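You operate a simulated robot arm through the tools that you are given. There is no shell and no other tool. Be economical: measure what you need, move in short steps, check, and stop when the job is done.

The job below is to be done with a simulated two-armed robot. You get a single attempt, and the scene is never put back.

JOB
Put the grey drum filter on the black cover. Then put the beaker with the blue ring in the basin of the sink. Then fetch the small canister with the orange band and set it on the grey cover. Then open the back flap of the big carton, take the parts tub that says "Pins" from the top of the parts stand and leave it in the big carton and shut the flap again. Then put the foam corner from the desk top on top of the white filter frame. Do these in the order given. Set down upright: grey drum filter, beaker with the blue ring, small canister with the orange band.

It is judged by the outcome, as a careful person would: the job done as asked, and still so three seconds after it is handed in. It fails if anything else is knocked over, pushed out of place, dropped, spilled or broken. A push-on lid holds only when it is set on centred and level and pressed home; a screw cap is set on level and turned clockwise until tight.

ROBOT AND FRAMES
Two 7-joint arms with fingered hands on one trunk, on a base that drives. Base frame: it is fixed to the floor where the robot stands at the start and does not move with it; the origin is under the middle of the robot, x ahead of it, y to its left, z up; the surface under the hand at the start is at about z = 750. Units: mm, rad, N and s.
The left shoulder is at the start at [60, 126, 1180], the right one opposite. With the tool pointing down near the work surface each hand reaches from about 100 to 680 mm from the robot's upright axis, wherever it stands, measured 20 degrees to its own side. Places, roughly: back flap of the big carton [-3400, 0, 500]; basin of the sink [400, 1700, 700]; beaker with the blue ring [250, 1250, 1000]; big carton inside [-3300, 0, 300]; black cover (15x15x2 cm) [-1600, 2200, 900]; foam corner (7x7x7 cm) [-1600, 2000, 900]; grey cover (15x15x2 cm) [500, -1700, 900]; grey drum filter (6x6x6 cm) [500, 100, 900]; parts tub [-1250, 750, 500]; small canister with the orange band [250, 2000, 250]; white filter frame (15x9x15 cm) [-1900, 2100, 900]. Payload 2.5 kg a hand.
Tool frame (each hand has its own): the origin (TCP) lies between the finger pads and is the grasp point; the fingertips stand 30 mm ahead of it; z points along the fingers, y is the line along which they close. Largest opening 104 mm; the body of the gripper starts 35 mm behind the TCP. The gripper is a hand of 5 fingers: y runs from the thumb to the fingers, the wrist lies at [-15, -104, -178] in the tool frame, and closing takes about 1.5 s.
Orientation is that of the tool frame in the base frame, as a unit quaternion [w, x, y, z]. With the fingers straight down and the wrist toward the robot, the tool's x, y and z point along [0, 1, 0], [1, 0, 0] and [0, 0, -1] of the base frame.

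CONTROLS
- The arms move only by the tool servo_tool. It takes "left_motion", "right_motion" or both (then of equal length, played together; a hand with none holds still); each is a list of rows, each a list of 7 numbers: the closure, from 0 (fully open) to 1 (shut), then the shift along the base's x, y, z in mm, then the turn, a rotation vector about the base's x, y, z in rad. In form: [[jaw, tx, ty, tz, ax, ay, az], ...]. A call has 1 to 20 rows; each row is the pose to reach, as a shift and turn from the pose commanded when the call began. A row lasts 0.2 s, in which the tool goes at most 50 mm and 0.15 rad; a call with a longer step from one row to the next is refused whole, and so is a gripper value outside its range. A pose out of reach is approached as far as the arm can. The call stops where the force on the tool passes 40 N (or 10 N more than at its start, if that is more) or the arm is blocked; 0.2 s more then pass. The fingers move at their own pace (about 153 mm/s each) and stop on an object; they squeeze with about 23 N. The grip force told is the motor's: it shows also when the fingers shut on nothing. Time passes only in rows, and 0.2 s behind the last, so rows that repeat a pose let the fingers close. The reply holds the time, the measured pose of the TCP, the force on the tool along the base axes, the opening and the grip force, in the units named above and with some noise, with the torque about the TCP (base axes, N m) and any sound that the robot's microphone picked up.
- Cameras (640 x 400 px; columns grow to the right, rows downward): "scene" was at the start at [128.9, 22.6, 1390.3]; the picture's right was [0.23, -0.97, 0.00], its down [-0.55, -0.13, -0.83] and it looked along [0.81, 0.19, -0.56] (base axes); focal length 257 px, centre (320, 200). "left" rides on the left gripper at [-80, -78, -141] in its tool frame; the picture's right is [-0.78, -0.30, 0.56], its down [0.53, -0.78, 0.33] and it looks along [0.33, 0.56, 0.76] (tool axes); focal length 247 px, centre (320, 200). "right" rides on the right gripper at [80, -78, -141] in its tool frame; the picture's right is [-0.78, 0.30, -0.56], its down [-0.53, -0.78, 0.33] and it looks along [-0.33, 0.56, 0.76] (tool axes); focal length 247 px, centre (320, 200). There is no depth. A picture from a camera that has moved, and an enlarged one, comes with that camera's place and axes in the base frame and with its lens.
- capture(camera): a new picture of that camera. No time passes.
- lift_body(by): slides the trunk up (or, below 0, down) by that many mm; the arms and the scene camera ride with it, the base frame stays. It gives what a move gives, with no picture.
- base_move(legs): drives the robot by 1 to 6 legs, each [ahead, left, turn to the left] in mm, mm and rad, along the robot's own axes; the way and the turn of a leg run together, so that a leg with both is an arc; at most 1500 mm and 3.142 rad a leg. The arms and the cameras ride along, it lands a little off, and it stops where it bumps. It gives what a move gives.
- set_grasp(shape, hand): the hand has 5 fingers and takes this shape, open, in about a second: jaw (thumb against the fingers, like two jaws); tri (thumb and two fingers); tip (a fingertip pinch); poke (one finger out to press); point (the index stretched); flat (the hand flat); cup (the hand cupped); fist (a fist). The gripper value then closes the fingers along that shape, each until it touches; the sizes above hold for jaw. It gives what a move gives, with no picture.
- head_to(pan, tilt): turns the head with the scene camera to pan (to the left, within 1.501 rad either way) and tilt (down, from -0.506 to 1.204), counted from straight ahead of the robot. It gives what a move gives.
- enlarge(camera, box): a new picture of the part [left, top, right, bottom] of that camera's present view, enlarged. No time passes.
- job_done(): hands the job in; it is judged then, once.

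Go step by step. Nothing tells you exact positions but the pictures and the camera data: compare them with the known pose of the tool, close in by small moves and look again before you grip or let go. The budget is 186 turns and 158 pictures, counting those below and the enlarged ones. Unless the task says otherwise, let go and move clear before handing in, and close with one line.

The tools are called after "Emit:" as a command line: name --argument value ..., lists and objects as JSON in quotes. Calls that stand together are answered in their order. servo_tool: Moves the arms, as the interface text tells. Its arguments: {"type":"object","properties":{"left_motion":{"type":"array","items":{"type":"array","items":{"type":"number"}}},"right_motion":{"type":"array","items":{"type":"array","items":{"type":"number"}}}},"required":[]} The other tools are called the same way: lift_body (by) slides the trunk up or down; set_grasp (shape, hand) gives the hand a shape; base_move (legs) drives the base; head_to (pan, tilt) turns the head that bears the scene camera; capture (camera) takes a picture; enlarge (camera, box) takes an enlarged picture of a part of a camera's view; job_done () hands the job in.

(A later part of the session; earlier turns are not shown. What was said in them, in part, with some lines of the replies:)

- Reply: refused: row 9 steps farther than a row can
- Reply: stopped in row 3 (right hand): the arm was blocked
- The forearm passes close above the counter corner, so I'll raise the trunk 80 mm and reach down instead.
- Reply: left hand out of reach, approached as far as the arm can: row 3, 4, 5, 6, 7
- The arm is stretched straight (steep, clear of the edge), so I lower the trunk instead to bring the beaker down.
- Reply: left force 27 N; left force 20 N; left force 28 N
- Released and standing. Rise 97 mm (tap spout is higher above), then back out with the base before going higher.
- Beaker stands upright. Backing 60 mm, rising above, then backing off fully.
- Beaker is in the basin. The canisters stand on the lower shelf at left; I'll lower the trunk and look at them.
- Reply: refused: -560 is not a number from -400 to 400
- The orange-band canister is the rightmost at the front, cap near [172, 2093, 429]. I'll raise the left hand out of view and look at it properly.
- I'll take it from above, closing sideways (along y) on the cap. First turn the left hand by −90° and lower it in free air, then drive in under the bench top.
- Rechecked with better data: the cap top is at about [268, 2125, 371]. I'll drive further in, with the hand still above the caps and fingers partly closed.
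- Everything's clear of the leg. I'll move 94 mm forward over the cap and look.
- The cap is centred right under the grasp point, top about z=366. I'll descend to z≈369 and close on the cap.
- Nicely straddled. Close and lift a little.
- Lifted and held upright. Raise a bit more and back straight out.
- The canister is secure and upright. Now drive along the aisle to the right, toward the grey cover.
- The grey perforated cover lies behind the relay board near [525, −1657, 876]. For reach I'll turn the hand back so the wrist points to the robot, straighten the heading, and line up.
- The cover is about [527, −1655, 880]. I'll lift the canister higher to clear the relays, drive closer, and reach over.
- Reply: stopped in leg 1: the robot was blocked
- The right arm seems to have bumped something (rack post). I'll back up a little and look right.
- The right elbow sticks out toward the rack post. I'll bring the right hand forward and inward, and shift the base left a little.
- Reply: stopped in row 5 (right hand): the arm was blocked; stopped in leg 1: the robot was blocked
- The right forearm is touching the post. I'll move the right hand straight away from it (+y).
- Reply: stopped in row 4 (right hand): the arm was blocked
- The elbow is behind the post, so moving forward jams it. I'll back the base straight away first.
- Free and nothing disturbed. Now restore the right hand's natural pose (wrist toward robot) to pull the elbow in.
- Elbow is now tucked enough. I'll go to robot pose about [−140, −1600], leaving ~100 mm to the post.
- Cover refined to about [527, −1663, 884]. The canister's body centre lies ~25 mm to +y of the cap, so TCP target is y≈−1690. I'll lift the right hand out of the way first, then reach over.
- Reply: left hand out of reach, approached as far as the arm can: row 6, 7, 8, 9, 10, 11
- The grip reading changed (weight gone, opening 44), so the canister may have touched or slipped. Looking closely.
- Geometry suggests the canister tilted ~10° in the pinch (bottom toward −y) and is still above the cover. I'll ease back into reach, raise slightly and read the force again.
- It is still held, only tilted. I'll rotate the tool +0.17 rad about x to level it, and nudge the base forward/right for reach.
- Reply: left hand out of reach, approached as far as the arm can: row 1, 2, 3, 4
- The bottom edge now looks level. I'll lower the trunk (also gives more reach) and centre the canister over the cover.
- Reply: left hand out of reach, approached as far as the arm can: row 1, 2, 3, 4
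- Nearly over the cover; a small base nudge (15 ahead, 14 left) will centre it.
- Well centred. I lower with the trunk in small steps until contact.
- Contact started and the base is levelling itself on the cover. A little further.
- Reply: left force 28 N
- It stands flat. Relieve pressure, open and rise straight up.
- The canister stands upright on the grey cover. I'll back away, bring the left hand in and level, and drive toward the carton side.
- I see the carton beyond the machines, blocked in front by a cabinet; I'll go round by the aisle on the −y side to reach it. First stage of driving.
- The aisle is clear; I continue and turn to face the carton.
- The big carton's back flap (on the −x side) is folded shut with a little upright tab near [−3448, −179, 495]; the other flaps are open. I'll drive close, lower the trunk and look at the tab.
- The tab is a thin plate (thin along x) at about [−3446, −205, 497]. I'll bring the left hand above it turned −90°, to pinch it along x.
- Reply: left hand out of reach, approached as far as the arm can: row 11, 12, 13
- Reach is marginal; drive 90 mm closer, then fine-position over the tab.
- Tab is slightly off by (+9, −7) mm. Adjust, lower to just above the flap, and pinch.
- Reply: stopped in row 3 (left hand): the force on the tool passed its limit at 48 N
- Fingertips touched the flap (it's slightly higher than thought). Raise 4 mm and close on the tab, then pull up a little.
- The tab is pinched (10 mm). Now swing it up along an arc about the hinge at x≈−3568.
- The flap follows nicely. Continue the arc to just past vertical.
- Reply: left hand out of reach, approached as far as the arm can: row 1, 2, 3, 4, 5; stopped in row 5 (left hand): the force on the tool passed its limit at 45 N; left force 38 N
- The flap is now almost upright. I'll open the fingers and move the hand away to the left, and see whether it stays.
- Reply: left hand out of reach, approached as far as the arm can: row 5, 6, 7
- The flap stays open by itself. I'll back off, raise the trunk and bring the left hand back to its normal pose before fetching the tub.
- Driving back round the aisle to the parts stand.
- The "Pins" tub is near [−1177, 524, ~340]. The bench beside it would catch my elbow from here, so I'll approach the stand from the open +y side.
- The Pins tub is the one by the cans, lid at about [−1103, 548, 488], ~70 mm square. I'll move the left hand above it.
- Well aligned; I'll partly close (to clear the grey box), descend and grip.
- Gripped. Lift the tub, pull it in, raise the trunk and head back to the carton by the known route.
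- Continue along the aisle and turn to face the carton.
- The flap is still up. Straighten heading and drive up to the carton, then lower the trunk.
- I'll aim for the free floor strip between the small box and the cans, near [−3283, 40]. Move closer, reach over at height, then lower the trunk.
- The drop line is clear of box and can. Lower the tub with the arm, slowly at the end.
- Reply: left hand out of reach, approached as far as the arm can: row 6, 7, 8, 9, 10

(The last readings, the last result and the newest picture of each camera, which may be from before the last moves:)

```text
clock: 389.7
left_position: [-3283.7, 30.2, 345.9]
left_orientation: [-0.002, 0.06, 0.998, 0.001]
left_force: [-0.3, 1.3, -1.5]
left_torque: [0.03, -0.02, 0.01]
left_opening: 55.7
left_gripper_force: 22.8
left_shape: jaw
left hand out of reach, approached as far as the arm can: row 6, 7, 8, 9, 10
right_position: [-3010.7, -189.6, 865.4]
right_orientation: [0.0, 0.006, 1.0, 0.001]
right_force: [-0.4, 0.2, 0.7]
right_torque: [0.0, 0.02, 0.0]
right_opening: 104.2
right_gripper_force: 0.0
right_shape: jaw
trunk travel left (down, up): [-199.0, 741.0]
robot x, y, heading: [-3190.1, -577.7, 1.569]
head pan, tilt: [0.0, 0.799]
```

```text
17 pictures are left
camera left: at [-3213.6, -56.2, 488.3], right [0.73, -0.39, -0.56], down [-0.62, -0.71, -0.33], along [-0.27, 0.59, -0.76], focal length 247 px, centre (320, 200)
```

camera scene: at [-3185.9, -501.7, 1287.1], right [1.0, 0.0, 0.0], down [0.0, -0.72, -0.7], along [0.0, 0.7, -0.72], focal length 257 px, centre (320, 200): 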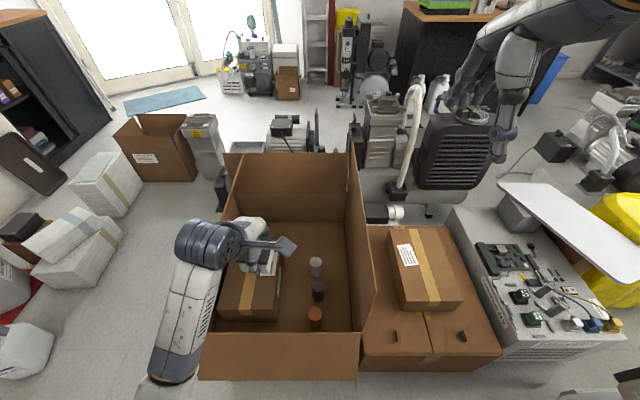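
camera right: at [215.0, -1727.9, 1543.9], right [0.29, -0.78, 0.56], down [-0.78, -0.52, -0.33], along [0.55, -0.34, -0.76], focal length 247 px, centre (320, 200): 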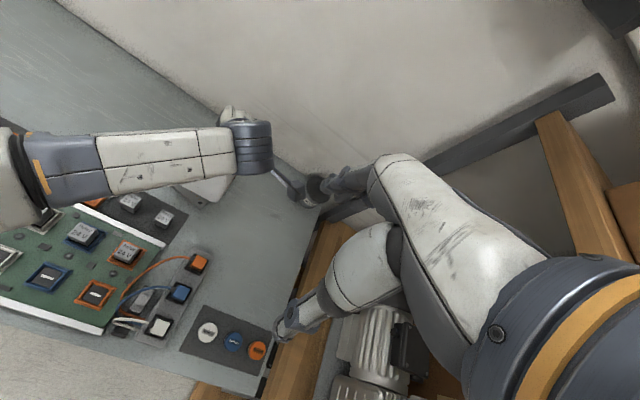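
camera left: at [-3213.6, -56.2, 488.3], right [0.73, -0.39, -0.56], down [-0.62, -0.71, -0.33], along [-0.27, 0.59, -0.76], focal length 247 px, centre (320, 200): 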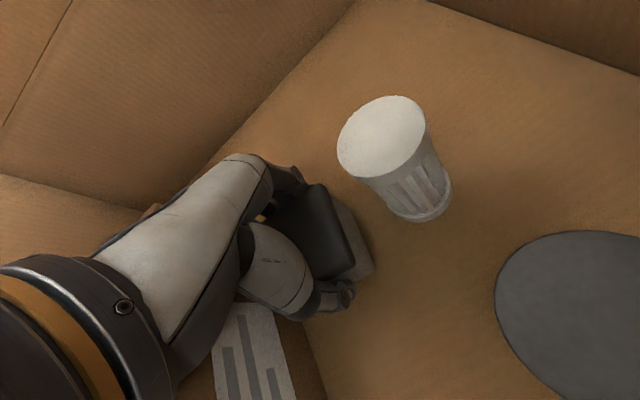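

Reach limit; finish lowering with the trunk in small steps.

Emit:
lift_body --by -14

Emit:
lift_body --by -8

Emit:
lift_body --by -6

```text
clock: 390.3
left_position: [-3283.6, 33.5, 338.1]
left_orientation: [-0.002, 0.059, 0.998, 0.008]
left_force: [-1.5, -5.0, 25.4]
left_torque: [-0.33, 0.07, 0.0]
left_opening: 55.4
left_gripper_force: 22.6
left_shape: jaw
right_position: [-3010.5, -191.1, 851.9]
right_orientation: [-0.001, 0.006, 1.0, 0.003]
right_force: [-0.2, 0.2, 0.3]
right_torque: [0.01, -0.03, 0.0]
right_opening: 103.8
right_gripper_force: 0.0
right_shape: jaw
trunk travel left (down, up): [-185.0, 755.0]
robot x, y, heading: [-3191.8, -584.4, 1.566]
head pan, tilt: [0.0, 0.799]
```

```text
clock: 390.9
left_position: [-3282.6, 34.9, 329.9]
left_orientation: [-0.002, 0.06, 0.998, 0.008]
left_force: [-1.1, -3.7, 29.5]
left_torque: [-0.19, 0.09, -0.01]
left_opening: 56.4
left_gripper_force: 23.5
left_shape: jaw
right_position: [-3009.9, -190.8, 843.0]
right_orientation: [0.0, 0.006, 1.0, 0.003]
right_force: [0.0, 0.3, -0.5]
right_torque: [0.02, 0.0, -0.05]
right_opening: 104.3
right_gripper_force: 0.0
right_shape: jaw
trunk travel left (down, up): [-177.0, 763.0]
robot x, y, heading: [-3188.4, -578.0, 1.569]
head pan, tilt: [0.0, 0.799]
```

```text
clock: 391.2
left_position: [-3283.1, 37.2, 332.5]
left_orientation: [-0.001, 0.06, 0.998, 0.012]
left_force: [-0.7, -3.7, 13.2]
left_torque: [-0.3, 0.05, -0.01]
left_opening: 55.7
left_gripper_force: 23.3
left_shape: jaw
right_position: [-3010.1, -190.2, 839.2]
right_orientation: [-0.001, 0.006, 1.0, 0.003]
right_force: [0.2, -0.3, 1.0]
right_torque: [0.02, 0.0, -0.01]
right_opening: 104.0
right_gripper_force: 0.1
right_shape: jaw
trunk travel left (down, up): [-175.0, 765.0]
robot x, y, heading: [-3189.3, -582.2, 1.568]
head pan, tilt: [0.0, 0.799]
stopped: the force on the tool passed its limit at 43 N (the readings are from after the stop); the commanded pose is now the measured one
```

The tub is down. Open and rise with the trunk, then check.

Emit:
servo_tool --left_motion '[[0.6, 0, 0, 2, 0, 0, 0], [0.25, 0, 0, 3, 0, 0, 0], [0.1, 0, 0, 3, 0, 0, 0], [0.1, 0, 0, 3, 0, 0, 0], [0.1, 0, 0, 3, 0, 0, 0]]'

Emit:
lift_body --by 400

Emit:
capture --camera "left"

Emit:
capture --camera "scene"

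```text
clock: 392.4
left_position: [-3282.8, 33.6, 329.7]
left_orientation: [-0.002, 0.06, 0.998, 0.007]
left_force: [0.0, -1.2, 2.2]
left_torque: [0.04, 0.01, -0.03]
left_opening: 92.7
left_gripper_force: 0.0
left_shape: jaw
right_position: [-3010.9, -188.9, 840.0]
right_orientation: [0.0, 0.006, 1.0, 0.002]
right_force: [0.1, -0.3, 0.3]
right_torque: [-0.01, 0.02, -0.01]
right_opening: 104.0
right_gripper_force: 0.0
right_shape: jaw
trunk travel left (down, up): [-175.0, 765.0]
robot x, y, heading: [-3185.4, -583.1, 1.566]
head pan, tilt: [0.0, 0.799]
```

```text
clock: 396.3
left_position: [-3282.9, 35.2, 731.2]
left_orientation: [-0.001, 0.06, 0.998, 0.008]
left_force: [-0.1, 0.4, -0.8]
left_torque: [0.02, 0.02, -0.03]
left_opening: 93.6
left_gripper_force: 0.0
left_shape: jaw
right_position: [-3011.1, -188.2, 1239.7]
right_orientation: [0.0, 0.006, 1.0, 0.001]
right_force: [-0.5, 0.1, 1.2]
right_torque: [0.03, 0.01, 0.03]
right_opening: 103.9
right_gripper_force: 0.0
right_shape: jaw
trunk travel left (down, up): [-575.0, 365.0]
robot x, y, heading: [-3185.9, -578.2, 1.564]
head pan, tilt: [0.0, 0.799]
```

```text
16 pictures are left
camera left: at [-3213.3, -53.1, 872.4], right [0.73, -0.38, -0.56], down [-0.62, -0.7, -0.34], along [-0.27, 0.6, -0.75], focal length 247 px, centre (320, 200)
```

left: 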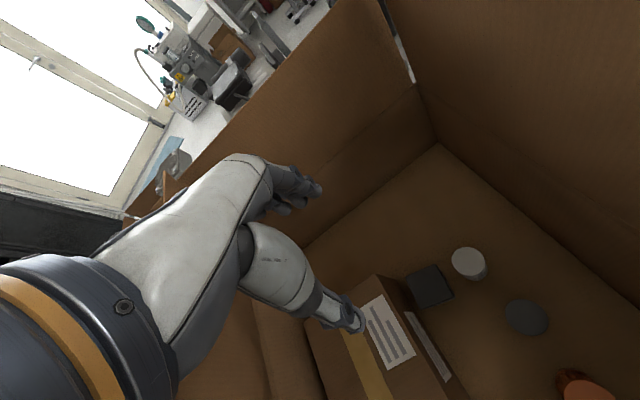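

```text
15 pictures are left
camera scene: at [-3185.7, -457.1, 1372.6], right [1.0, 0.0, 0.0], down [0.0, -0.72, -0.7], along [0.0, 0.7, -0.72], focal length 257 px, centre (320, 200)
```

scene: 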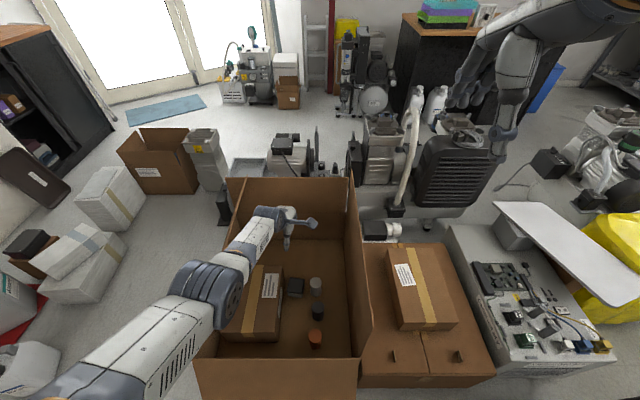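

The tub stands inside and the cans are undisturbed. Now to shut the flap: lift the hand out, shift the base left, and come at the flap from its outer side.

Emit:
lift_body --by 250

Emit:
base_move --legs '[[-80, 0, 0], [0, 260, 0]]'

Emit:
servo_tool --left_motion '[[0.3, -40, -5, 0, 0, 0, 0], [0.6, -80, -10, 0, 0, 0, 0], [1, -120, -15, 0, 0, 0, 0], [1, -150, -20, 0, 0, 0, 0]]'

Emit:
capture --camera "scene"

```text
clock: 398.8
left_position: [-3282.7, 33.7, 981.4]
left_orientation: [-0.001, 0.059, 0.998, 0.008]
left_force: [0.3, -0.1, 0.5]
left_torque: [0.03, -0.02, 0.01]
left_opening: 93.7
left_gripper_force: 0.1
left_shape: jaw
right_position: [-3011.3, -188.7, 1490.6]
right_orientation: [-0.001, 0.006, 1.0, 0.001]
right_force: [-0.2, -0.4, -0.3]
right_torque: [-0.02, 0.02, 0.02]
right_opening: 104.2
right_gripper_force: 0.1
right_shape: jaw
trunk travel left (down, up): [-825.0, 115.0]
robot x, y, heading: [-3189.8, -575.5, 1.572]
head pan, tilt: [0.0, 0.799]
```

```text
clock: 401.4
left_position: [-3545.3, -45.6, 981.1]
left_orientation: [-0.001, 0.06, 0.998, 0.008]
left_force: [0.7, 0.3, -0.8]
left_torque: [-0.01, -0.02, 0.05]
left_opening: 93.6
left_gripper_force: 0.1
left_shape: jaw
right_position: [-3272.8, -270.5, 1491.3]
right_orientation: [0.0, 0.007, 1.0, 0.0]
right_force: [-0.6, -0.1, 2.2]
right_torque: [-0.01, -0.02, -0.02]
right_opening: 103.8
right_gripper_force: 0.0
right_shape: jaw
trunk travel left (down, up): [-825.0, 115.0]
robot x, y, heading: [-3449.8, -660.8, 1.569]
head pan, tilt: [0.0, 0.799]
```

```text
clock: 402.4
left_position: [-3694.6, -67.1, 981.0]
left_orientation: [-0.002, 0.062, 0.998, 0.008]
left_force: [0.0, -0.5, 0.0]
left_torque: [0.02, 0.01, 0.02]
left_opening: 0.1
left_gripper_force: 23.1
left_shape: jaw
right_position: [-3273.4, -270.4, 1489.7]
right_orientation: [-0.001, 0.007, 1.0, 0.001]
right_force: [0.5, 0.3, -0.1]
right_torque: [-0.02, 0.0, -0.02]
right_opening: 104.1
right_gripper_force: 0.1
right_shape: jaw
trunk travel left (down, up): [-825.0, 115.0]
robot x, y, heading: [-3449.2, -661.9, 1.57]
head pan, tilt: [0.0, 0.799]
```

```text
14 pictures are left
camera scene: at [-3448.9, -538.3, 1622.6], right [1.0, 0.0, 0.0], down [0.0, -0.72, -0.7], along [0.0, 0.7, -0.72], focal length 257 px, centre (320, 200)
```

scene: 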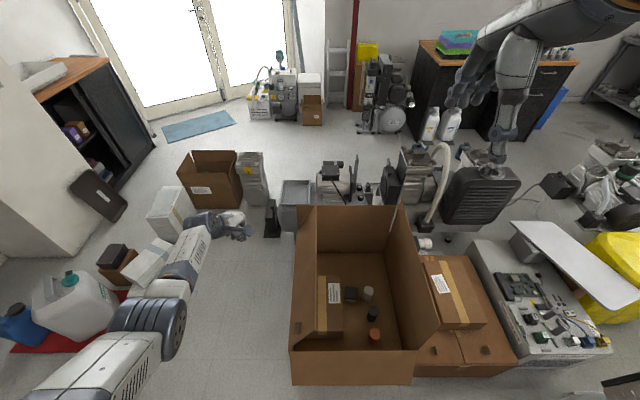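

The flap leans inward at ~60°. I'll lower the trunk and then sweep the closed hand over from outside along the hinge arc to press it shut.

Emit:
lift_body --by -400

Emit:
servo_tool --left_motion '[[1, 0, 0, 45, 0, 0, 0], [1, 0, 0, 90, 0, 0, 0], [1, 0, 0, 134, 0, 0, 0], [1, 45, 0, 134, 0, 0, 0], [1, 91, 0, 130, 0, 0, 0], [1, 122, 0, 126, 0, 0, 0], [1, 153, 0, 118, 0, 0, 0], [1, 181, 0, 105, 0, 0, 0], [1, 207, 0, 87, 0, 0, 0], [1, 229, 0, 65, 0, 0, 0], [1, 247, 0, 39, 0, 0, 0], [1, 260, 0, 11, 0, 0, 0], [1, 268, 0, -20, 0, 0, 0], [1, 271, 0, -45, 0, 0, 0]]'

Emit:
capture --camera "scene"

```text
clock: 406.2
left_position: [-3694.2, -67.8, 581.4]
left_orientation: [-0.002, 0.06, 0.998, 0.008]
left_force: [0.3, 0.1, -0.6]
left_torque: [0.0, 0.0, -0.01]
left_opening: 0.0
left_gripper_force: 22.8
left_shape: jaw
right_position: [-3272.8, -270.3, 1090.7]
right_orientation: [-0.001, 0.007, 1.0, 0.001]
right_force: [-0.7, 0.4, -0.3]
right_torque: [0.02, 0.02, 0.01]
right_opening: 104.0
right_gripper_force: 0.1
right_shape: jaw
trunk travel left (down, up): [-425.0, 515.0]
robot x, y, heading: [-3451.7, -659.5, 1.566]
head pan, tilt: [0.0, 0.799]
```

```text
clock: 409.2
left_position: [-3440.4, -85.9, 560.2]
left_orientation: [-0.001, 0.061, 0.998, 0.009]
left_force: [-0.3, 0.4, -0.5]
left_torque: [0.01, 0.0, 0.01]
left_opening: 0.0
left_gripper_force: 23.5
left_shape: jaw
left hand out of reach, approached as far as the arm can: row 13, 14
right_position: [-3272.3, -270.6, 1091.8]
right_orientation: [0.0, 0.007, 1.0, 0.001]
right_force: [-0.5, 1.0, 0.0]
right_torque: [-0.02, 0.01, 0.01]
right_opening: 104.0
right_gripper_force: 0.1
right_shape: jaw
trunk travel left (down, up): [-425.0, 515.0]
robot x, y, heading: [-3447.6, -660.5, 1.573]
head pan, tilt: [0.0, 0.799]
```

```text
13 pictures are left
camera scene: at [-3448.5, -538.2, 1222.7], right [1.0, 0.0, 0.0], down [0.0, -0.72, -0.7], along [0.0, 0.7, -0.72], focal length 257 px, centre (320, 200)
```

scene: 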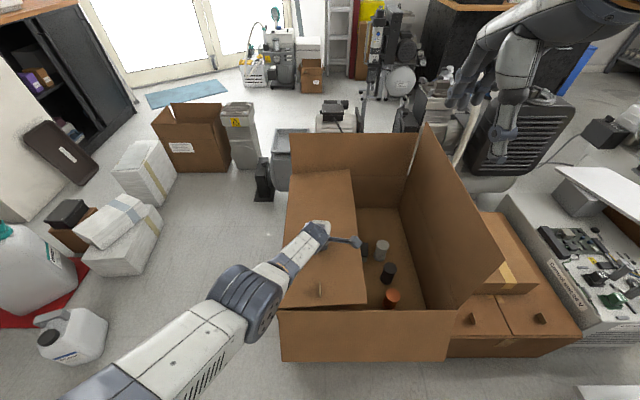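

Nearly shut. Press the last bit down with the trunk.

Emit:
lift_body --by -15

Emit:
lift_body --by -10

Emit:
lift_body --by -8

Emit:
capture --camera "scene"

```text
clock: 409.9
left_position: [-3440.3, -85.8, 545.9]
left_orientation: [-0.002, 0.06, 0.998, 0.009]
left_force: [-0.4, 0.4, 0.2]
left_torque: [-0.03, 0.01, 0.01]
left_opening: 0.1
left_gripper_force: 22.7
left_shape: jaw
right_position: [-3272.7, -270.1, 1075.1]
right_orientation: [-0.001, 0.007, 1.0, 0.001]
right_force: [0.5, 0.6, -0.2]
right_torque: [0.01, 0.01, -0.03]
right_opening: 104.0
right_gripper_force: 0.0
right_shape: jaw
trunk travel left (down, up): [-410.0, 530.0]
robot x, y, heading: [-3454.4, -660.9, 1.573]
head pan, tilt: [0.0, 0.799]
```

```text
clock: 410.4
left_position: [-3438.8, -83.3, 541.0]
left_orientation: [-0.001, 0.061, 0.998, 0.014]
left_force: [-4.5, -4.8, 22.5]
left_torque: [-0.12, 0.1, -0.05]
left_opening: 0.0
left_gripper_force: 22.7
left_shape: jaw
right_position: [-3273.6, -272.7, 1067.1]
right_orientation: [-0.001, 0.007, 1.0, 0.002]
right_force: [0.6, 0.6, -0.2]
right_torque: [-0.02, 0.01, 0.01]
right_opening: 104.0
right_gripper_force: 0.0
right_shape: jaw
trunk travel left (down, up): [-400.0, 540.0]
robot x, y, heading: [-3452.0, -663.1, 1.564]
head pan, tilt: [0.0, 0.799]
```

```text
clock: 410.8
left_position: [-3438.1, -79.1, 539.9]
left_orientation: [0.0, 0.062, 0.998, 0.018]
left_force: [-0.8, -0.7, 11.4]
left_torque: [-0.05, 0.03, 0.03]
left_opening: 0.0
left_gripper_force: 22.6
left_shape: jaw
right_position: [-3273.5, -270.4, 1062.9]
right_orientation: [0.0, 0.008, 1.0, 0.001]
right_force: [-0.3, -0.2, 0.3]
right_torque: [0.0, 0.0, 0.01]
right_opening: 103.9
right_gripper_force: 0.1
right_shape: jaw
trunk travel left (down, up): [-396.0, 544.0]
robot x, y, heading: [-3451.9, -663.6, 1.573]
head pan, tilt: [0.0, 0.799]
stopped: the force on the tool passed its limit at 46 N (the readings are from after the stop); the commanded pose is now the measured one
```

```text
12 pictures are left
camera scene: at [-3448.5, -539.1, 1194.4], right [1.0, 0.0, 0.0], down [0.0, -0.72, -0.7], along [0.0, 0.7, -0.72], focal length 257 px, centre (320, 200)
```

scene: 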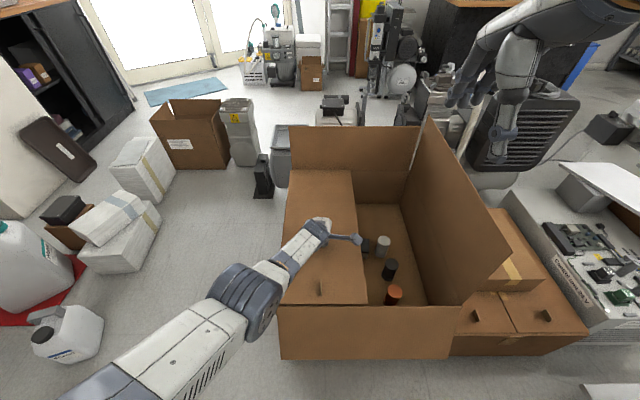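

The flap is shut (same height as originally). I'll rise, back away and drive round to the desk.

Emit:
lift_body --by 330

Emit:
base_move --legs '[[-975, 0, 0], [0, 0, -1.57], [1450, 0, 0], [1480, 0, 0]]'

```text
clock: 414.1
left_position: [-3439.4, -81.5, 867.1]
left_orientation: [0.0, 0.061, 0.998, 0.013]
left_force: [-0.2, -0.2, -0.4]
left_torque: [0.02, 0.0, 0.0]
left_opening: 0.2
left_gripper_force: 22.9
left_shape: jaw
right_position: [-3273.3, -270.7, 1391.9]
right_orientation: [-0.001, 0.007, 1.0, 0.001]
right_force: [0.4, -0.5, -0.6]
right_torque: [0.02, 0.0, -0.02]
right_opening: 104.3
right_gripper_force: 0.1
right_shape: jaw
trunk travel left (down, up): [-726.0, 214.0]
robot x, y, heading: [-3447.9, -660.9, 1.574]
head pan, tilt: [0.0, 0.799]
```

```text
clock: 436.7
left_position: [55.3, -1645.7, 866.4]
left_orientation: [0.01, 0.743, 0.669, 0.011]
left_force: [0.4, 0.9, 0.4]
left_torque: [-0.02, 0.0, 0.01]
left_opening: 0.0
left_gripper_force: 22.6
left_shape: jaw
right_position: [-130.0, -1815.4, 1393.0]
right_orientation: [0.0, 0.706, 0.708, 0.001]
right_force: [0.2, 0.7, 0.2]
right_torque: [0.01, 0.03, 0.01]
right_opening: 104.1
right_gripper_force: 0.0
right_shape: jaw
trunk travel left (down, up): [-726.0, 214.0]
robot x, y, heading: [-529.6, -1645.8, 0.017]
head pan, tilt: [0.0, 0.799]
```

The left hand sits far out; raise and retract it before strafing.

Emit:
servo_tool --left_motion '[[0, -35, 15, 30, 0, 0, 0], [0, -70, 30, 60, 0, 0, 0.04], [0, -105, 45, 95, 0, 0, 0.08], [0, -140, 60, 130, 0, 0, 0.12], [0, -170, 75, 170, 0, 0, 0.12], [0, -180, 90, 210, 0, 0, 0.12], [0, -180, 100, 250, 0, 0, 0.12]]'

Emit:
base_move --legs '[[0, 1500, 0], [0, 1480, 0], [0, 0, 1.553], [0, 1080, 0]]'

Emit:
capture --camera "scene"

```text
refused: row 3 steps farther than a row can; nothing moved
```

```text
clock: 451.8
left_position: [113.3, 1341.0, 873.3]
left_orientation: [0.014, 0.758, 0.652, 0.009]
left_force: [-21.3, 5.2, 19.6]
left_torque: [0.35, 0.03, 0.15]
left_opening: 0.0
left_gripper_force: 23.1
left_shape: jaw
right_position: [-80.9, 1188.2, 1393.7]
right_orientation: [0.001, 0.72, 0.694, 0.003]
right_force: [0.0, -0.1, 0.4]
right_torque: [-0.02, 0.0, -0.01]
right_opening: 104.4
right_gripper_force: 0.0
right_shape: jaw
trunk travel left (down, up): [-726.0, 214.0]
robot x, y, heading: [-459.4, 1370.0, -0.028]
head pan, tilt: [0.0, 0.799]
stopped in leg 3: the force on the tool passed its limit at 40 N (the readings are from after the stop); the commanded pose is now the measured one
```

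```text
11 pictures are left
camera scene: at [-344.3, 1374.1, 1524.9], right [-0.02, -1.0, 0.0], down [-0.71, 0.02, -0.7], along [0.7, -0.02, -0.71], focal length 257 px, centre (320, 200)
```

scene: 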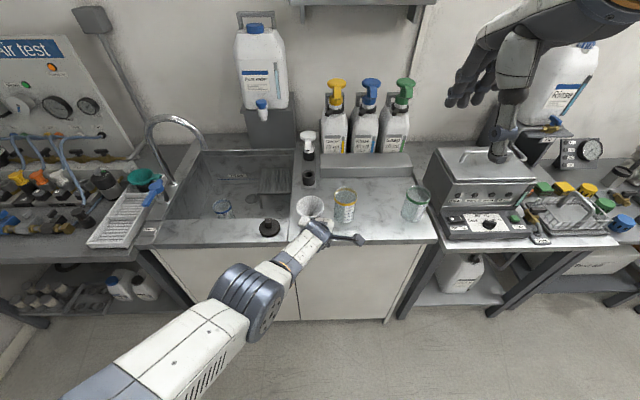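

The hand just touched the counter's front edge (my earlier retract was refused). Back straight away, then raise and retract the hand properly.

Emit:
base_move --legs '[[-180, 0, 0]]'

Emit:
servo_tool --left_motion '[[0, -25, 15, 30, 0, 0, 0.02], [0, -50, 30, 60, 0, 0, 0.04], [0, -75, 45, 90, 0, 0, 0.06], [0, -100, 60, 120, 0, 0, 0.08], [0, -125, 75, 150, 0, 0, 0.1], [0, -145, 90, 190, 0, 0, 0.12], [0, -155, 100, 230, 0, 0, 0.14]]'

Emit:
enlarge --camera "scene" --box '[180, 90, 480, 300]'

```text
clock: 453.3
left_position: [-67.4, 1347.9, 869.3]
left_orientation: [0.014, 0.758, 0.652, 0.009]
left_force: [0.6, 0.6, -1.3]
left_torque: [0.0, 0.01, -0.01]
left_opening: 0.2
left_gripper_force: 22.6
left_shape: jaw
right_position: [-259.6, 1190.4, 1392.2]
right_orientation: [0.0, 0.719, 0.695, 0.002]
right_force: [-0.5, -0.5, 0.0]
right_torque: [0.02, -0.04, 0.0]
right_opening: 103.8
right_gripper_force: 0.1
right_shape: jaw
trunk travel left (down, up): [-726.0, 214.0]
robot x, y, heading: [-647.6, 1378.3, -0.018]
head pan, tilt: [0.0, 0.799]
```

```text
clock: 454.4
left_position: [-120.9, 1428.7, 1068.0]
left_orientation: [0.059, 0.719, 0.688, 0.082]
left_force: [-1.1, -0.2, -0.5]
left_torque: [-0.02, 0.0, -0.01]
left_opening: 104.1
left_gripper_force: 0.1
left_shape: jaw
right_position: [-259.1, 1191.3, 1392.6]
right_orientation: [0.001, 0.72, 0.694, 0.001]
right_force: [0.3, -0.3, -0.1]
right_torque: [0.0, 0.02, 0.0]
right_opening: 104.4
right_gripper_force: 0.0
right_shape: jaw
trunk travel left (down, up): [-726.0, 214.0]
robot x, y, heading: [-646.8, 1378.0, -0.026]
head pan, tilt: [0.0, 0.799]
stopped in row 5 (left hand): the arm was blocked; the commanded pose is now the measured one
```

```text
1.90 times, centred on (330, 195) of scene
camera zoom: at [-522.8, 1377.5, 1524.5], right [-0.02, -1.0, 0.0], down [-0.72, 0.02, -0.7], along [0.7, -0.02, -0.72], focal length 490 px, centre (301, 210)
```

zoom: 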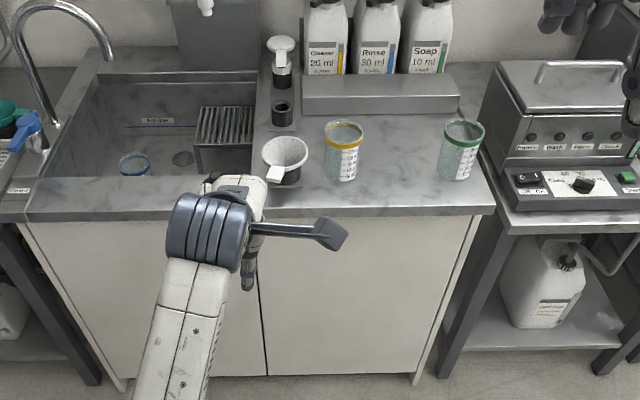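

Everything on the counter is still upright. Turn and drive to the desk.

Emit:
base_move --legs '[[0, 0, 1.597], [0, 950, 0]]'

Emit:
head_to --pan 0.25 --tilt 0.75

Emit:
capture --camera "scene"

```text
clock: 463.1
left_position: [-1627.8, 1923.9, 1067.3]
left_orientation: [-0.015, 0.024, 0.995, 0.099]
left_force: [0.1, -0.4, 0.1]
left_torque: [-0.02, 0.04, 0.0]
left_opening: 103.7
left_gripper_force: 0.0
left_shape: jaw
right_position: [-1391.8, 1785.7, 1392.7]
right_orientation: [-0.001, 0.018, 1.0, 0.002]
right_force: [-0.7, -0.6, 0.2]
right_torque: [0.0, -0.05, 0.03]
right_opening: 103.9
right_gripper_force: 0.1
right_shape: jaw
trunk travel left (down, up): [-726.0, 214.0]
robot x, y, heading: [-1579.9, 1399.4, 1.548]
head pan, tilt: [0.0, 0.799]
```

```text
clock: 463.9
left_position: [-1627.5, 1923.9, 1067.3]
left_orientation: [-0.016, 0.024, 0.995, 0.1]
left_force: [0.0, 0.3, -0.3]
left_torque: [-0.01, 0.02, 0.0]
left_opening: 104.0
left_gripper_force: 0.0
left_shape: jaw
right_position: [-1391.0, 1785.3, 1392.1]
right_orientation: [-0.001, 0.018, 1.0, 0.001]
right_force: [0.0, -0.7, 0.4]
right_torque: [-0.02, -0.01, -0.01]
right_opening: 103.8
right_gripper_force: 0.2
right_shape: jaw
trunk travel left (down, up): [-726.0, 214.0]
robot x, y, heading: [-1578.8, 1396.6, 1.547]
head pan, tilt: [0.25, 0.75]
```

```text
9 pictures are left
camera scene: at [-1592.6, 1521.1, 1528.5], right [0.97, 0.22, 0.0], down [0.15, -0.67, -0.73], along [-0.16, 0.71, -0.68], focal length 257 px, centre (320, 200)
```

scene: 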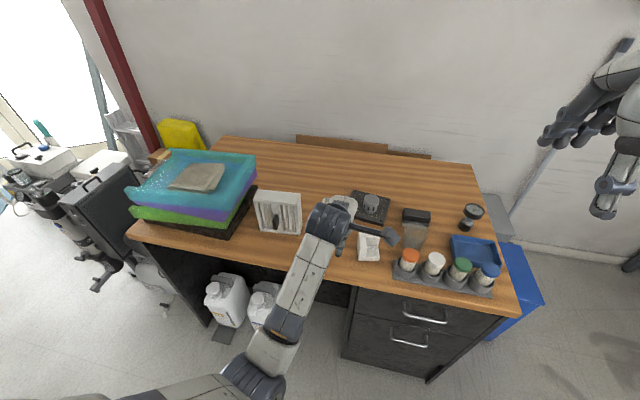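

Foam corner at about [−1555, 2028] (its left wall at x≈−1577) and the frame's top centre at about [−1856, 2069, 987]. Raise a bit and drive closer.

Emit:
lift_body --by 50

Emit:
base_move --legs '[[0, 0, 0.022], [0, 120, 0], [138, 0, 0]]'

```text
clock: 464.8
left_position: [-1627.9, 1923.7, 1116.7]
left_orientation: [-0.016, 0.023, 0.995, 0.099]
left_force: [-0.5, -0.2, 0.0]
left_torque: [0.01, 0.0, -0.02]
left_opening: 103.9
left_gripper_force: 0.0
left_shape: jaw
right_position: [-1391.2, 1785.5, 1441.7]
right_orientation: [-0.001, 0.018, 1.0, 0.001]
right_force: [0.9, -0.8, 0.8]
right_torque: [0.0, -0.03, -0.01]
right_opening: 104.2
right_gripper_force: 0.0
right_shape: jaw
trunk travel left (down, up): [-776.0, 164.0]
robot x, y, heading: [-1578.2, 1400.0, 1.549]
head pan, tilt: [0.25, 0.75]
```

```text
clock: 467.3
left_position: [-1758.6, 2064.9, 1115.8]
left_orientation: [-0.017, 0.014, 0.995, 0.099]
left_force: [0.1, 1.0, 0.0]
left_torque: [0.02, 0.02, 0.01]
left_opening: 103.9
left_gripper_force: 0.1
left_shape: jaw
right_position: [-1519.6, 1932.6, 1441.2]
right_orientation: [-0.001, 0.008, 1.0, 0.001]
right_force: [0.2, -0.1, 0.0]
right_torque: [-0.03, 0.01, 0.0]
right_opening: 103.9
right_gripper_force: 0.1
right_shape: jaw
trunk travel left (down, up): [-776.0, 164.0]
robot x, y, heading: [-1702.6, 1540.3, 1.568]
head pan, tilt: [0.25, 0.75]
```

Emit:
servo_tool --left_motion '[[0, 36, -8, 0, -0.04, -0.01, 0.036], [0, 72, -16, 0, -0.08, -0.019, 0.071], [0, 108, -24, 0, -0.12, -0.028, 0.107], [0, 145, -32, 0, -0.16, -0.038, 0.142], [0, 181, -39, 0, -0.198, -0.047, 0.178], [0, 181, -39, -45, -0.198, -0.047, 0.178], [0, 181, -39, -90, -0.198, -0.047, 0.178], [0, 181, -39, -115, -0.198, -0.047, 0.178], [0, 181, -39, -115, -0.198, -0.047, 0.178]]'

Emit:
capture --camera "left"

```text
clock: 468.0
left_position: [-1770.9, 2058.9, 1090.2]
left_orientation: [-0.105, -0.056, 0.991, 0.059]
left_force: [0.2, 0.3, 0.6]
left_torque: [0.02, 0.01, -0.03]
left_opening: 104.1
left_gripper_force: 0.1
left_shape: jaw
right_position: [-1520.6, 1930.7, 1442.6]
right_orientation: [-0.001, 0.009, 1.0, 0.001]
right_force: [0.2, -0.2, 0.1]
right_torque: [0.0, 0.03, 0.01]
right_opening: 104.0
right_gripper_force: 0.1
right_shape: jaw
trunk travel left (down, up): [-776.0, 164.0]
robot x, y, heading: [-1695.6, 1539.4, 1.568]
head pan, tilt: [0.25, 0.75]
stopped in row 3 (left hand): the arm was blocked; the commanded pose is now the measured one
```

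```text
8 pictures are left
camera left: at [-1656.2, 1978.3, 1203.0], right [0.66, -0.14, -0.74], down [-0.52, -0.8, -0.32], along [-0.54, 0.59, -0.6], focal length 247 px, centre (320, 200)
```

left: 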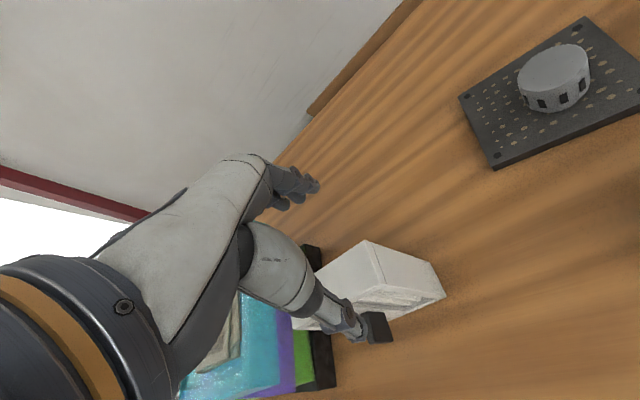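

The arm was blocked. I'll look at the arm's configuration.

Emit:
head_to --pan 0.45 --tilt 0.95

Emit:
capture --camera "scene"

```text
clock: 468.7
left_position: [-1769.6, 2058.3, 1090.5]
left_orientation: [-0.105, -0.055, 0.991, 0.06]
left_force: [0.5, 0.1, 0.8]
left_torque: [0.03, -0.01, -0.02]
left_opening: 104.1
left_gripper_force: 0.0
left_shape: jaw
right_position: [-1519.4, 1931.0, 1442.0]
right_orientation: [-0.001, 0.009, 1.0, 0.003]
right_force: [0.5, -0.3, -0.5]
right_torque: [-0.01, 0.03, -0.02]
right_opening: 104.2
right_gripper_force: 0.0
right_shape: jaw
trunk travel left (down, up): [-776.0, 164.0]
robot x, y, heading: [-1695.8, 1538.9, 1.563]
head pan, tilt: [0.45, 0.949]
```

```text
7 pictures are left
camera scene: at [-1727.9, 1648.1, 1563.0], right [0.9, 0.43, 0.0], down [0.35, -0.73, -0.58], along [-0.25, 0.53, -0.81], focal length 257 px, centre (320, 200)
```

scene: 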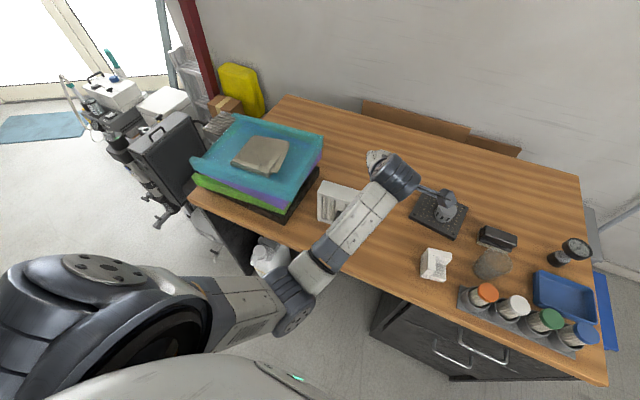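

The left elbow is tucked in awkwardly against the body. I'll use the right hand for the foam instead: first shift the left hand up and to the left, out of its way.

Emit:
servo_tool --left_motion '[[0, -10, 0, 25, 0, 0, 0], [0, -25, 0, 50, 0, 0, 0], [0, -50, 0, 75, 0, 0, 0], [0, -80, 0, 95, 0, 0, 0], [0, -110, 0, 110, 0, 0, 0]]'

Emit:
servo_tool --right_motion '[[0, -10, 15, -40, 0, 0, 0.03], [0, -20, 30, -80, 0, 0, 0.06], [0, -30, 50, -120, 0, 0, 0.09], [0, -40, 70, -160, 0, 0, 0.12], [0, -50, 85, -200, 0, 0, 0.15], [0, -58, 95, -240, 0, 0, 0.168], [0, -58, 95, -285, 0, 0, 0.168], [0, -58, 95, -330, 0, 0, 0.168], [0, -58, 95, -370, 0, 0, 0.168], [0, -58, 95, -410, 0, 0, 0.168], [0, -58, 95, -445, 0, 0, 0.168], [0, -58, 95, -445, 0, 0, 0.168]]'

Emit:
capture --camera "right"

```text
clock: 469.9
left_position: [-1881.9, 2057.5, 1200.5]
left_orientation: [-0.104, -0.053, 0.991, 0.058]
left_force: [-0.2, -0.1, 0.9]
left_torque: [0.02, 0.03, 0.02]
left_opening: 104.2
left_gripper_force: 0.1
left_shape: jaw
right_position: [-1521.5, 1930.7, 1442.3]
right_orientation: [-0.001, 0.009, 1.0, 0.002]
right_force: [0.0, 0.1, 0.7]
right_torque: [-0.01, -0.01, 0.03]
right_opening: 104.3
right_gripper_force: 0.0
right_shape: jaw
trunk travel left (down, up): [-776.0, 164.0]
robot x, y, heading: [-1697.1, 1538.9, 1.564]
head pan, tilt: [0.45, 0.949]
```

```text
clock: 472.5
left_position: [-1881.9, 2058.3, 1201.6]
left_orientation: [-0.104, -0.054, 0.991, 0.058]
left_force: [0.1, -0.7, 0.2]
left_torque: [0.02, 0.0, 0.01]
left_opening: 104.3
left_gripper_force: 0.1
left_shape: jaw
right_position: [-1576.2, 2024.5, 996.7]
right_orientation: [-0.001, -0.075, 0.997, 0.001]
right_force: [0.2, 0.8, 0.0]
right_torque: [-0.01, 0.02, 0.04]
right_opening: 104.1
right_gripper_force: 0.0
right_shape: jaw
trunk travel left (down, up): [-776.0, 164.0]
robot x, y, heading: [-1699.0, 1542.0, 1.56]
head pan, tilt: [0.45, 0.949]
```

```text
6 pictures are left
camera right: at [-1641.9, 1933.4, 1138.5], right [0.72, 0.41, 0.56], down [0.64, -0.69, -0.34], along [0.25, 0.6, -0.76], focal length 247 px, centre (320, 200)
```

right: 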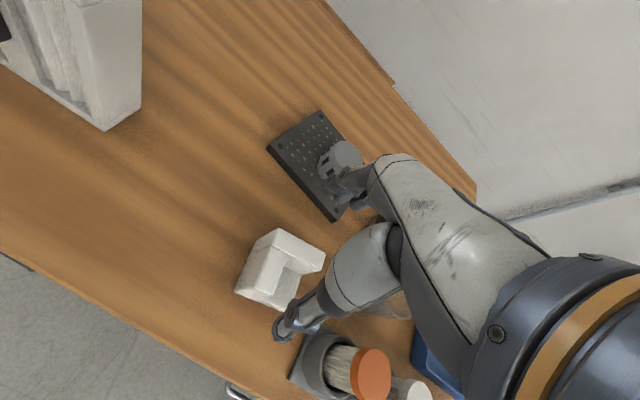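

The foam is almost under the right hand; shift (−3, −10) mm, descend and grip.

Emit:
servo_tool --right_motion '[[0, -3, -10, -35, 0, 0, 0], [0, -3, -10, -70, 0, 0, 0], [0, -3, -10, -95, 0, 0, 0], [0, -3, -10, -102, 0, 0, 0], [0.4, -3, -10, -102, 0, 0, 0], [0.7, -3, -10, -102, 0, 0, 0], [1, -3, -10, -102, 0, 0, 0], [1, -3, -10, -102, 0, 0, 0], [1, -3, -10, -102, 0, 0, 0], [1, -3, -10, -102, 0, 0, 0], [1, -3, -10, -102, 0, 0, 0], [1, -3, -10, -80, 0, 0, 0], [1, -3, -10, -50, 0, 0, 0]]'

Emit:
capture --camera "right"

```text
clock: 475.3
left_position: [-1880.5, 2058.6, 1200.9]
left_orientation: [-0.104, -0.055, 0.991, 0.058]
left_force: [0.6, 0.0, 1.1]
left_torque: [-0.03, 0.04, -0.04]
left_opening: 103.8
left_gripper_force: 0.1
left_shape: jaw
right_position: [-1581.7, 2016.2, 948.2]
right_orientation: [0.0, -0.075, 0.997, 0.001]
right_force: [-0.2, 0.5, -0.4]
right_torque: [0.0, -0.01, 0.0]
right_opening: 59.0
right_gripper_force: 22.7
right_shape: jaw
right hand out of reach, approached as far as the arm can: row 3, 4, 5, 6, 7, 8, 9, 10, 11
trunk travel left (down, up): [-776.0, 164.0]
robot x, y, heading: [-1699.7, 1536.8, 1.563]
head pan, tilt: [0.45, 0.949]
```

```text
5 pictures are left
camera right: at [-1647.5, 1925.9, 1089.2], right [0.72, 0.41, 0.56], down [0.64, -0.69, -0.34], along [0.25, 0.6, -0.76], focal length 247 px, centre (320, 200)
```

right: 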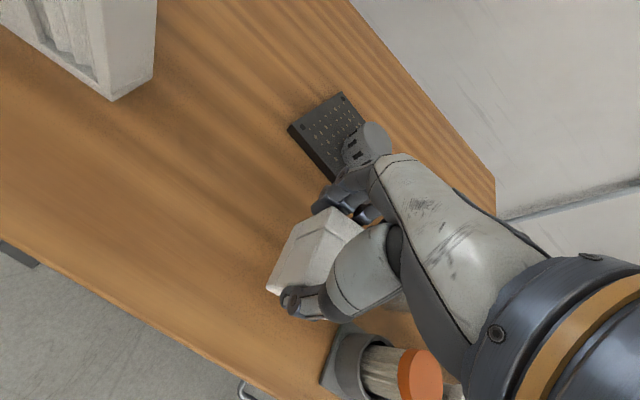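

Foam is gripped. Raise it, back off, slide left and return toward the frame.

Emit:
servo_tool --right_motion '[[1, 0, 0, 45, 0, 0, 0], [1, 0, 0, 90, 0, 0, 0], [1, 0, 0, 135, 0, 0, 0], [1, 0, 0, 175, 0, 0, 0]]'

Emit:
base_move --legs '[[-180, 0, 0], [0, 297, 0], [195, 0, 0]]'

Emit:
capture --camera "right"

```text
clock: 476.3
left_position: [-1881.4, 2056.8, 1201.0]
left_orientation: [-0.104, -0.053, 0.991, 0.059]
left_force: [0.1, 0.6, 0.2]
left_torque: [0.02, 0.01, 0.01]
left_opening: 103.9
left_gripper_force: 0.1
left_shape: jaw
right_position: [-1582.3, 2012.5, 1125.3]
right_orientation: [-0.001, -0.076, 0.997, 0.001]
right_force: [-0.4, -0.6, -0.1]
right_torque: [0.01, 0.01, -0.02]
right_opening: 58.8
right_gripper_force: 22.9
right_shape: jaw
trunk travel left (down, up): [-776.0, 164.0]
robot x, y, heading: [-1700.5, 1541.5, 1.566]
head pan, tilt: [0.45, 0.949]
```

```text
clock: 480.6
left_position: [-2179.7, 2073.9, 1201.3]
left_orientation: [-0.104, -0.054, 0.991, 0.058]
left_force: [-0.8, -0.2, 0.4]
left_torque: [0.0, 0.03, 0.02]
left_opening: 104.0
left_gripper_force: 0.0
left_shape: jaw
right_position: [-1882.3, 2030.7, 1124.9]
right_orientation: [-0.001, -0.075, 0.997, 0.0]
right_force: [0.4, -0.1, 0.6]
right_torque: [-0.03, -0.01, 0.01]
right_opening: 59.0
right_gripper_force: 22.8
right_shape: jaw
trunk travel left (down, up): [-776.0, 164.0]
robot x, y, heading: [-1999.5, 1556.7, 1.563]
head pan, tilt: [0.45, 0.949]
```

```text
4 pictures are left
camera right: at [-1947.7, 1940.5, 1266.0], right [0.72, 0.41, 0.56], down [0.64, -0.69, -0.34], along [0.25, 0.6, -0.76], focal length 247 px, centre (320, 200)
```

right: 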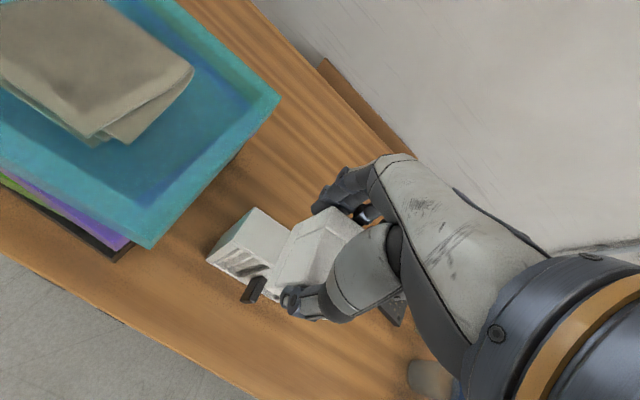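

Frame top is visible just left-front of the foam. Shift (+3, +28) and lower to just above the frame, then check.

Emit:
servo_tool --right_motion '[[1, 3, 15, 0, 0, 0, 0], [1, 3, 28, 0, 0, 0, 0], [1, 3, 28, -30, 0, 0, 0], [1, 3, 28, -52, 0, 0, 0], [1, 3, 28, -60, 0, 0, 0], [1, 3, 28, -60, 0, 0, 0]]'

Emit:
head_to --pan -0.2 --tilt 0.75

Emit:
enlarge --camera "scene" --box '[220, 120, 420, 260]'

```text
clock: 482.0
left_position: [-2180.4, 2075.4, 1201.2]
left_orientation: [-0.103, -0.053, 0.992, 0.058]
left_force: [-0.3, 0.3, -0.6]
left_torque: [-0.01, -0.02, 0.01]
left_opening: 104.2
left_gripper_force: 0.0
left_shape: jaw
right_position: [-1879.8, 2057.1, 1063.7]
right_orientation: [-0.001, -0.074, 0.997, 0.002]
right_force: [0.3, 0.1, -0.6]
right_torque: [0.0, 0.0, 0.03]
right_opening: 58.9
right_gripper_force: 22.9
right_shape: jaw
trunk travel left (down, up): [-776.0, 164.0]
robot x, y, heading: [-1999.7, 1551.9, 1.563]
head pan, tilt: [0.45, 0.949]
```

```text
clock: 483.0
left_position: [-2180.5, 2074.2, 1201.1]
left_orientation: [-0.104, -0.054, 0.991, 0.058]
left_force: [0.2, -0.8, 0.8]
left_torque: [-0.01, 0.02, 0.02]
left_opening: 104.0
left_gripper_force: 0.0
left_shape: jaw
right_position: [-1878.7, 2058.8, 1064.7]
right_orientation: [-0.001, -0.075, 0.997, 0.002]
right_force: [0.2, 0.3, 0.3]
right_torque: [-0.01, 0.01, 0.01]
right_opening: 59.2
right_gripper_force: 23.1
right_shape: jaw
trunk travel left (down, up): [-776.0, 164.0]
robot x, y, heading: [-1998.1, 1553.9, 1.564]
head pan, tilt: [-0.201, 0.75]
```

```text
2.86 times, centred on (320, 190) of scene
camera zoom: at [-1979.5, 1679.5, 1578.5], right [0.98, -0.2, 0.0], down [-0.14, -0.67, -0.73], along [0.15, 0.72, -0.68], focal length 734 px, centre (320, 229)
```

zoom: 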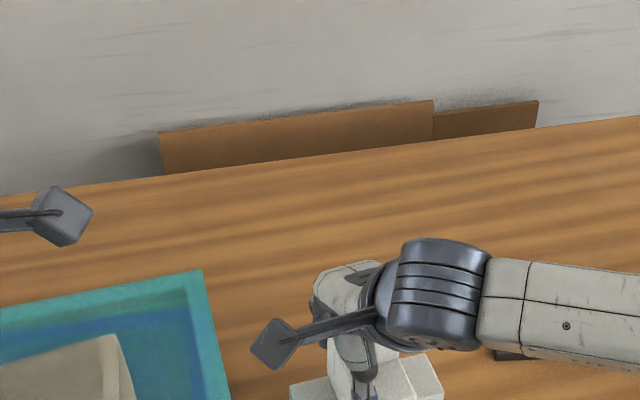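

Emit:
enlarge --camera "scene" --box '[275, 215, 395, 305]'

```text
4.44 times, centred on (335, 260) of scene
camera zoom: at [-1979.5, 1679.5, 1578.5], right [0.98, -0.2, 0.0], down [-0.14, -0.67, -0.73], along [0.15, 0.72, -0.68], focal length 1142 px, centre (253, -67)
```

zoom: 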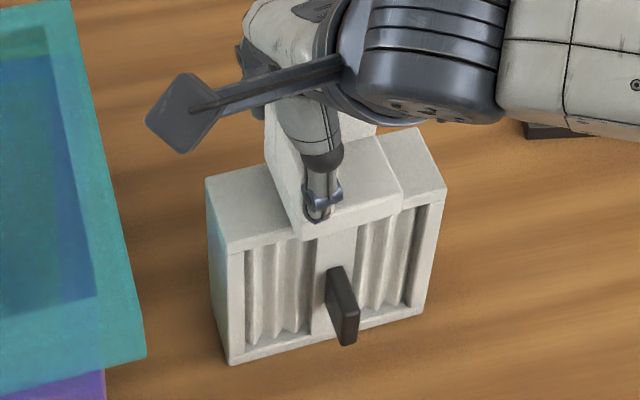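

The foam is over the frame but ~24 mm too far forward. Shift (−6, +23) and lower gently to contact.

Emit:
servo_tool --right_motion '[[1, -3, 12, 0, 0, 0, 0], [1, -6, 23, 0, 0, 0, 0], [1, -6, 23, -4, 0, 0, 0], [1, -6, 23, -7, 0, 0, 0], [1, -6, 23, -10, 0, 0, 0], [1, -6, 23, -12, 0, 0, 0], [1, -6, 23, -12, 0, 0, 0]]'

Emit:
servo_tool --right_motion '[[1, 0, 0, -2, 0, 0, 0], [1, 0, 0, -4, 0, 0, 0], [1, 0, 0, -4, 0, 0, 0]]'

```text
clock: 484.6
left_position: [-2180.9, 2073.2, 1203.2]
left_orientation: [-0.103, -0.054, 0.991, 0.06]
left_force: [1.5, -0.2, 0.1]
left_torque: [0.0, 0.01, 0.01]
left_opening: 103.8
left_gripper_force: 0.1
left_shape: jaw
right_position: [-1885.9, 2083.1, 1057.4]
right_orientation: [-0.002, -0.075, 0.997, 0.009]
right_force: [1.3, 0.9, 29.1]
right_torque: [-0.28, -0.2, 0.04]
right_opening: 58.6
right_gripper_force: 23.4
right_shape: jaw
trunk travel left (down, up): [-776.0, 164.0]
robot x, y, heading: [-1997.3, 1557.5, 1.568]
head pan, tilt: [-0.201, 0.75]
```

```text
clock: 485.4
left_position: [-2181.7, 2071.6, 1201.9]
left_orientation: [-0.104, -0.055, 0.991, 0.062]
left_force: [-0.7, 0.8, 0.0]
left_torque: [-0.02, 0.05, -0.01]
left_opening: 104.0
left_gripper_force: 0.1
left_shape: jaw
right_position: [-1887.2, 2081.3, 1055.0]
right_orientation: [-0.004, -0.074, 0.997, 0.01]
right_force: [3.2, -0.7, 34.8]
right_torque: [-0.19, -0.16, 0.08]
right_opening: 58.5
right_gripper_force: 22.8
right_shape: jaw
trunk travel left (down, up): [-776.0, 164.0]
robot x, y, heading: [-1999.5, 1557.1, 1.564]
head pan, tilt: [-0.201, 0.75]
```

Contact made. Relieve pressure a bit and check before letting go.

Emit:
servo_tool --right_motion '[[1, 0, 0, 4, 0, 0, 0], [1, 0, 0, 6, 0, 0, 0], [1, 0, 0, 6, 0, 0, 0]]'

Emit:
enlarge --camera "scene" --box '[275, 215, 395, 305]'

```text
clock: 486.2
left_position: [-2180.5, 2073.8, 1200.8]
left_orientation: [-0.102, -0.054, 0.992, 0.06]
left_force: [0.1, 0.9, 0.0]
left_torque: [0.0, 0.0, 0.0]
left_opening: 103.9
left_gripper_force: 0.1
left_shape: jaw
right_position: [-1885.0, 2081.3, 1056.2]
right_orientation: [-0.002, -0.075, 0.997, 0.004]
right_force: [-0.4, 4.9, 16.1]
right_torque: [0.26, 0.03, 0.04]
right_opening: 58.7
right_gripper_force: 23.5
right_shape: jaw
trunk travel left (down, up): [-776.0, 164.0]
robot x, y, heading: [-1998.4, 1556.8, 1.564]
head pan, tilt: [-0.201, 0.75]
```

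```text
4.44 times, centred on (335, 260) of scene
camera zoom: at [-1980.0, 1678.4, 1578.6], right [0.98, -0.2, 0.0], down [-0.14, -0.67, -0.73], along [0.15, 0.72, -0.68], focal length 1142 px, centre (253, -67)
```

zoom: 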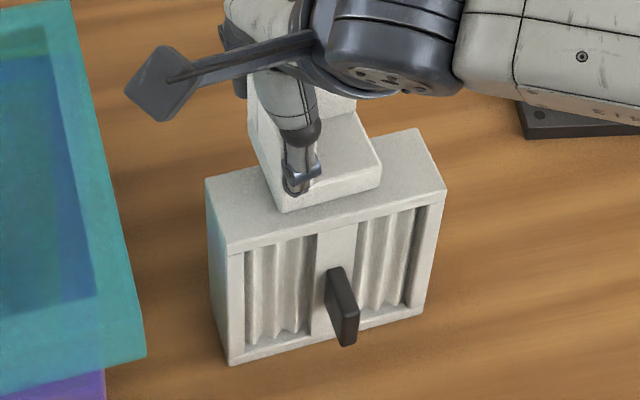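

Foam sits ~20 mm too far back. Lift slightly, bring it forward 22 mm, set down again.

Emit:
servo_tool --right_motion '[[1, 0, 0, 8, 0, 0, 0], [1, 0, 0, 12, 0, 0, 0], [1, 0, -11, 12, 0, 0, 0], [1, 1, -22, 12, 0, 0, 0], [1, 1, -22, 8, 0, 0, 0], [1, 1, -22, 4, 0, 0, 0], [1, 1, -22, 1, 0, 0, 0], [1, 1, -22, 0, 0, 0, 0]]'

```text
clock: 488.0
left_position: [-2180.7, 2071.6, 1201.7]
left_orientation: [-0.104, -0.054, 0.991, 0.06]
left_force: [0.0, 0.0, 0.2]
left_torque: [0.0, 0.01, 0.0]
left_opening: 103.9
left_gripper_force: 0.2
left_shape: jaw
right_position: [-1884.0, 2060.4, 1056.3]
right_orientation: [-0.002, -0.075, 0.997, 0.004]
right_force: [3.0, -2.2, 14.5]
right_torque: [-0.11, -0.05, 0.0]
right_opening: 58.4
right_gripper_force: 22.7
right_shape: jaw
trunk travel left (down, up): [-776.0, 164.0]
robot x, y, heading: [-2002.4, 1552.8, 1.564]
head pan, tilt: [-0.201, 0.75]
```

Resting on the frame. Release and rise straight up, then move clear.

Emit:
servo_tool --right_motion '[[1, 0, 0, 2, 0, 0, 0], [0.7, 0, 0, 3, 0, 0, 0], [0.4, 0, 0, 3, 0, 0, 0], [0.1, 0, 0, 3, 0, 0, 0], [0, 0, 0, 3, 0, 0, 0], [0, 0, 0, 3, 0, 0, 0], [0, 0, 0, 3, 0, 0, 0], [0, 0, 0, 30, 0, 0, 0], [0, 0, 0, 70, 0, 0, 0], [0, 0, 0, 115, 0, 0, 0], [0, 0, 0, 160, 0, 0, 0]]'

Emit:
enlarge --camera "scene" --box '[255, 195, 415, 315]'

```text
clock: 490.4
left_position: [-2181.2, 2073.9, 1201.4]
left_orientation: [-0.103, -0.054, 0.991, 0.06]
left_force: [-0.1, -0.1, -0.4]
left_torque: [-0.01, 0.01, 0.02]
left_opening: 104.0
left_gripper_force: 0.1
left_shape: jaw
right_position: [-1882.3, 2055.7, 1212.6]
right_orientation: [-0.001, -0.075, 0.997, 0.001]
right_force: [0.4, -0.2, -0.3]
right_torque: [-0.02, -0.01, -0.03]
right_opening: 103.6
right_gripper_force: 0.2
right_shape: jaw
trunk travel left (down, up): [-776.0, 164.0]
robot x, y, heading: [-2001.3, 1559.3, 1.57]
head pan, tilt: [-0.201, 0.75]
```

```text
3.33 times, centred on (335, 255) of scene
camera zoom: at [-1979.6, 1679.3, 1578.5], right [0.98, -0.2, 0.0], down [-0.14, -0.67, -0.73], along [0.15, 0.72, -0.68], focal length 857 px, centre (270, 17)
```

zoom: 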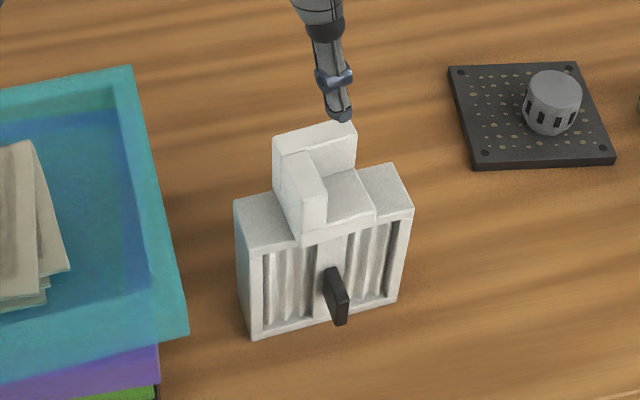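

The foam corner sits level and centred on the frame, and the drum filter is still on the black cover. Back clear and hand in.

Emit:
base_move --legs '[[-250, 0, 0]]'

Emit:
job_done

```text
clock: 492.2
left_position: [-2181.7, 1830.5, 1201.1]
left_orientation: [-0.104, -0.054, 0.991, 0.059]
left_force: [1.2, -0.1, -0.5]
left_torque: [0.03, -0.01, -0.01]
left_opening: 103.9
left_gripper_force: 0.0
left_shape: jaw
right_position: [-1884.9, 1812.9, 1211.1]
right_orientation: [-0.001, -0.075, 0.997, 0.002]
right_force: [0.1, -0.1, 0.0]
right_torque: [0.02, 0.01, -0.01]
right_opening: 103.7
right_gripper_force: 0.2
right_shape: jaw
trunk travel left (down, up): [-776.0, 164.0]
robot x, y, heading: [-2000.6, 1312.9, 1.56]
head pan, tilt: [-0.201, 0.75]
```

```text
The job is handed in.
```

All five tasks were done in the order given and the job is handed in; along the way my right arm bumped the rack post and my left hand touched the sink counter's front edge, and I saw nothing knocked over or moved by either.
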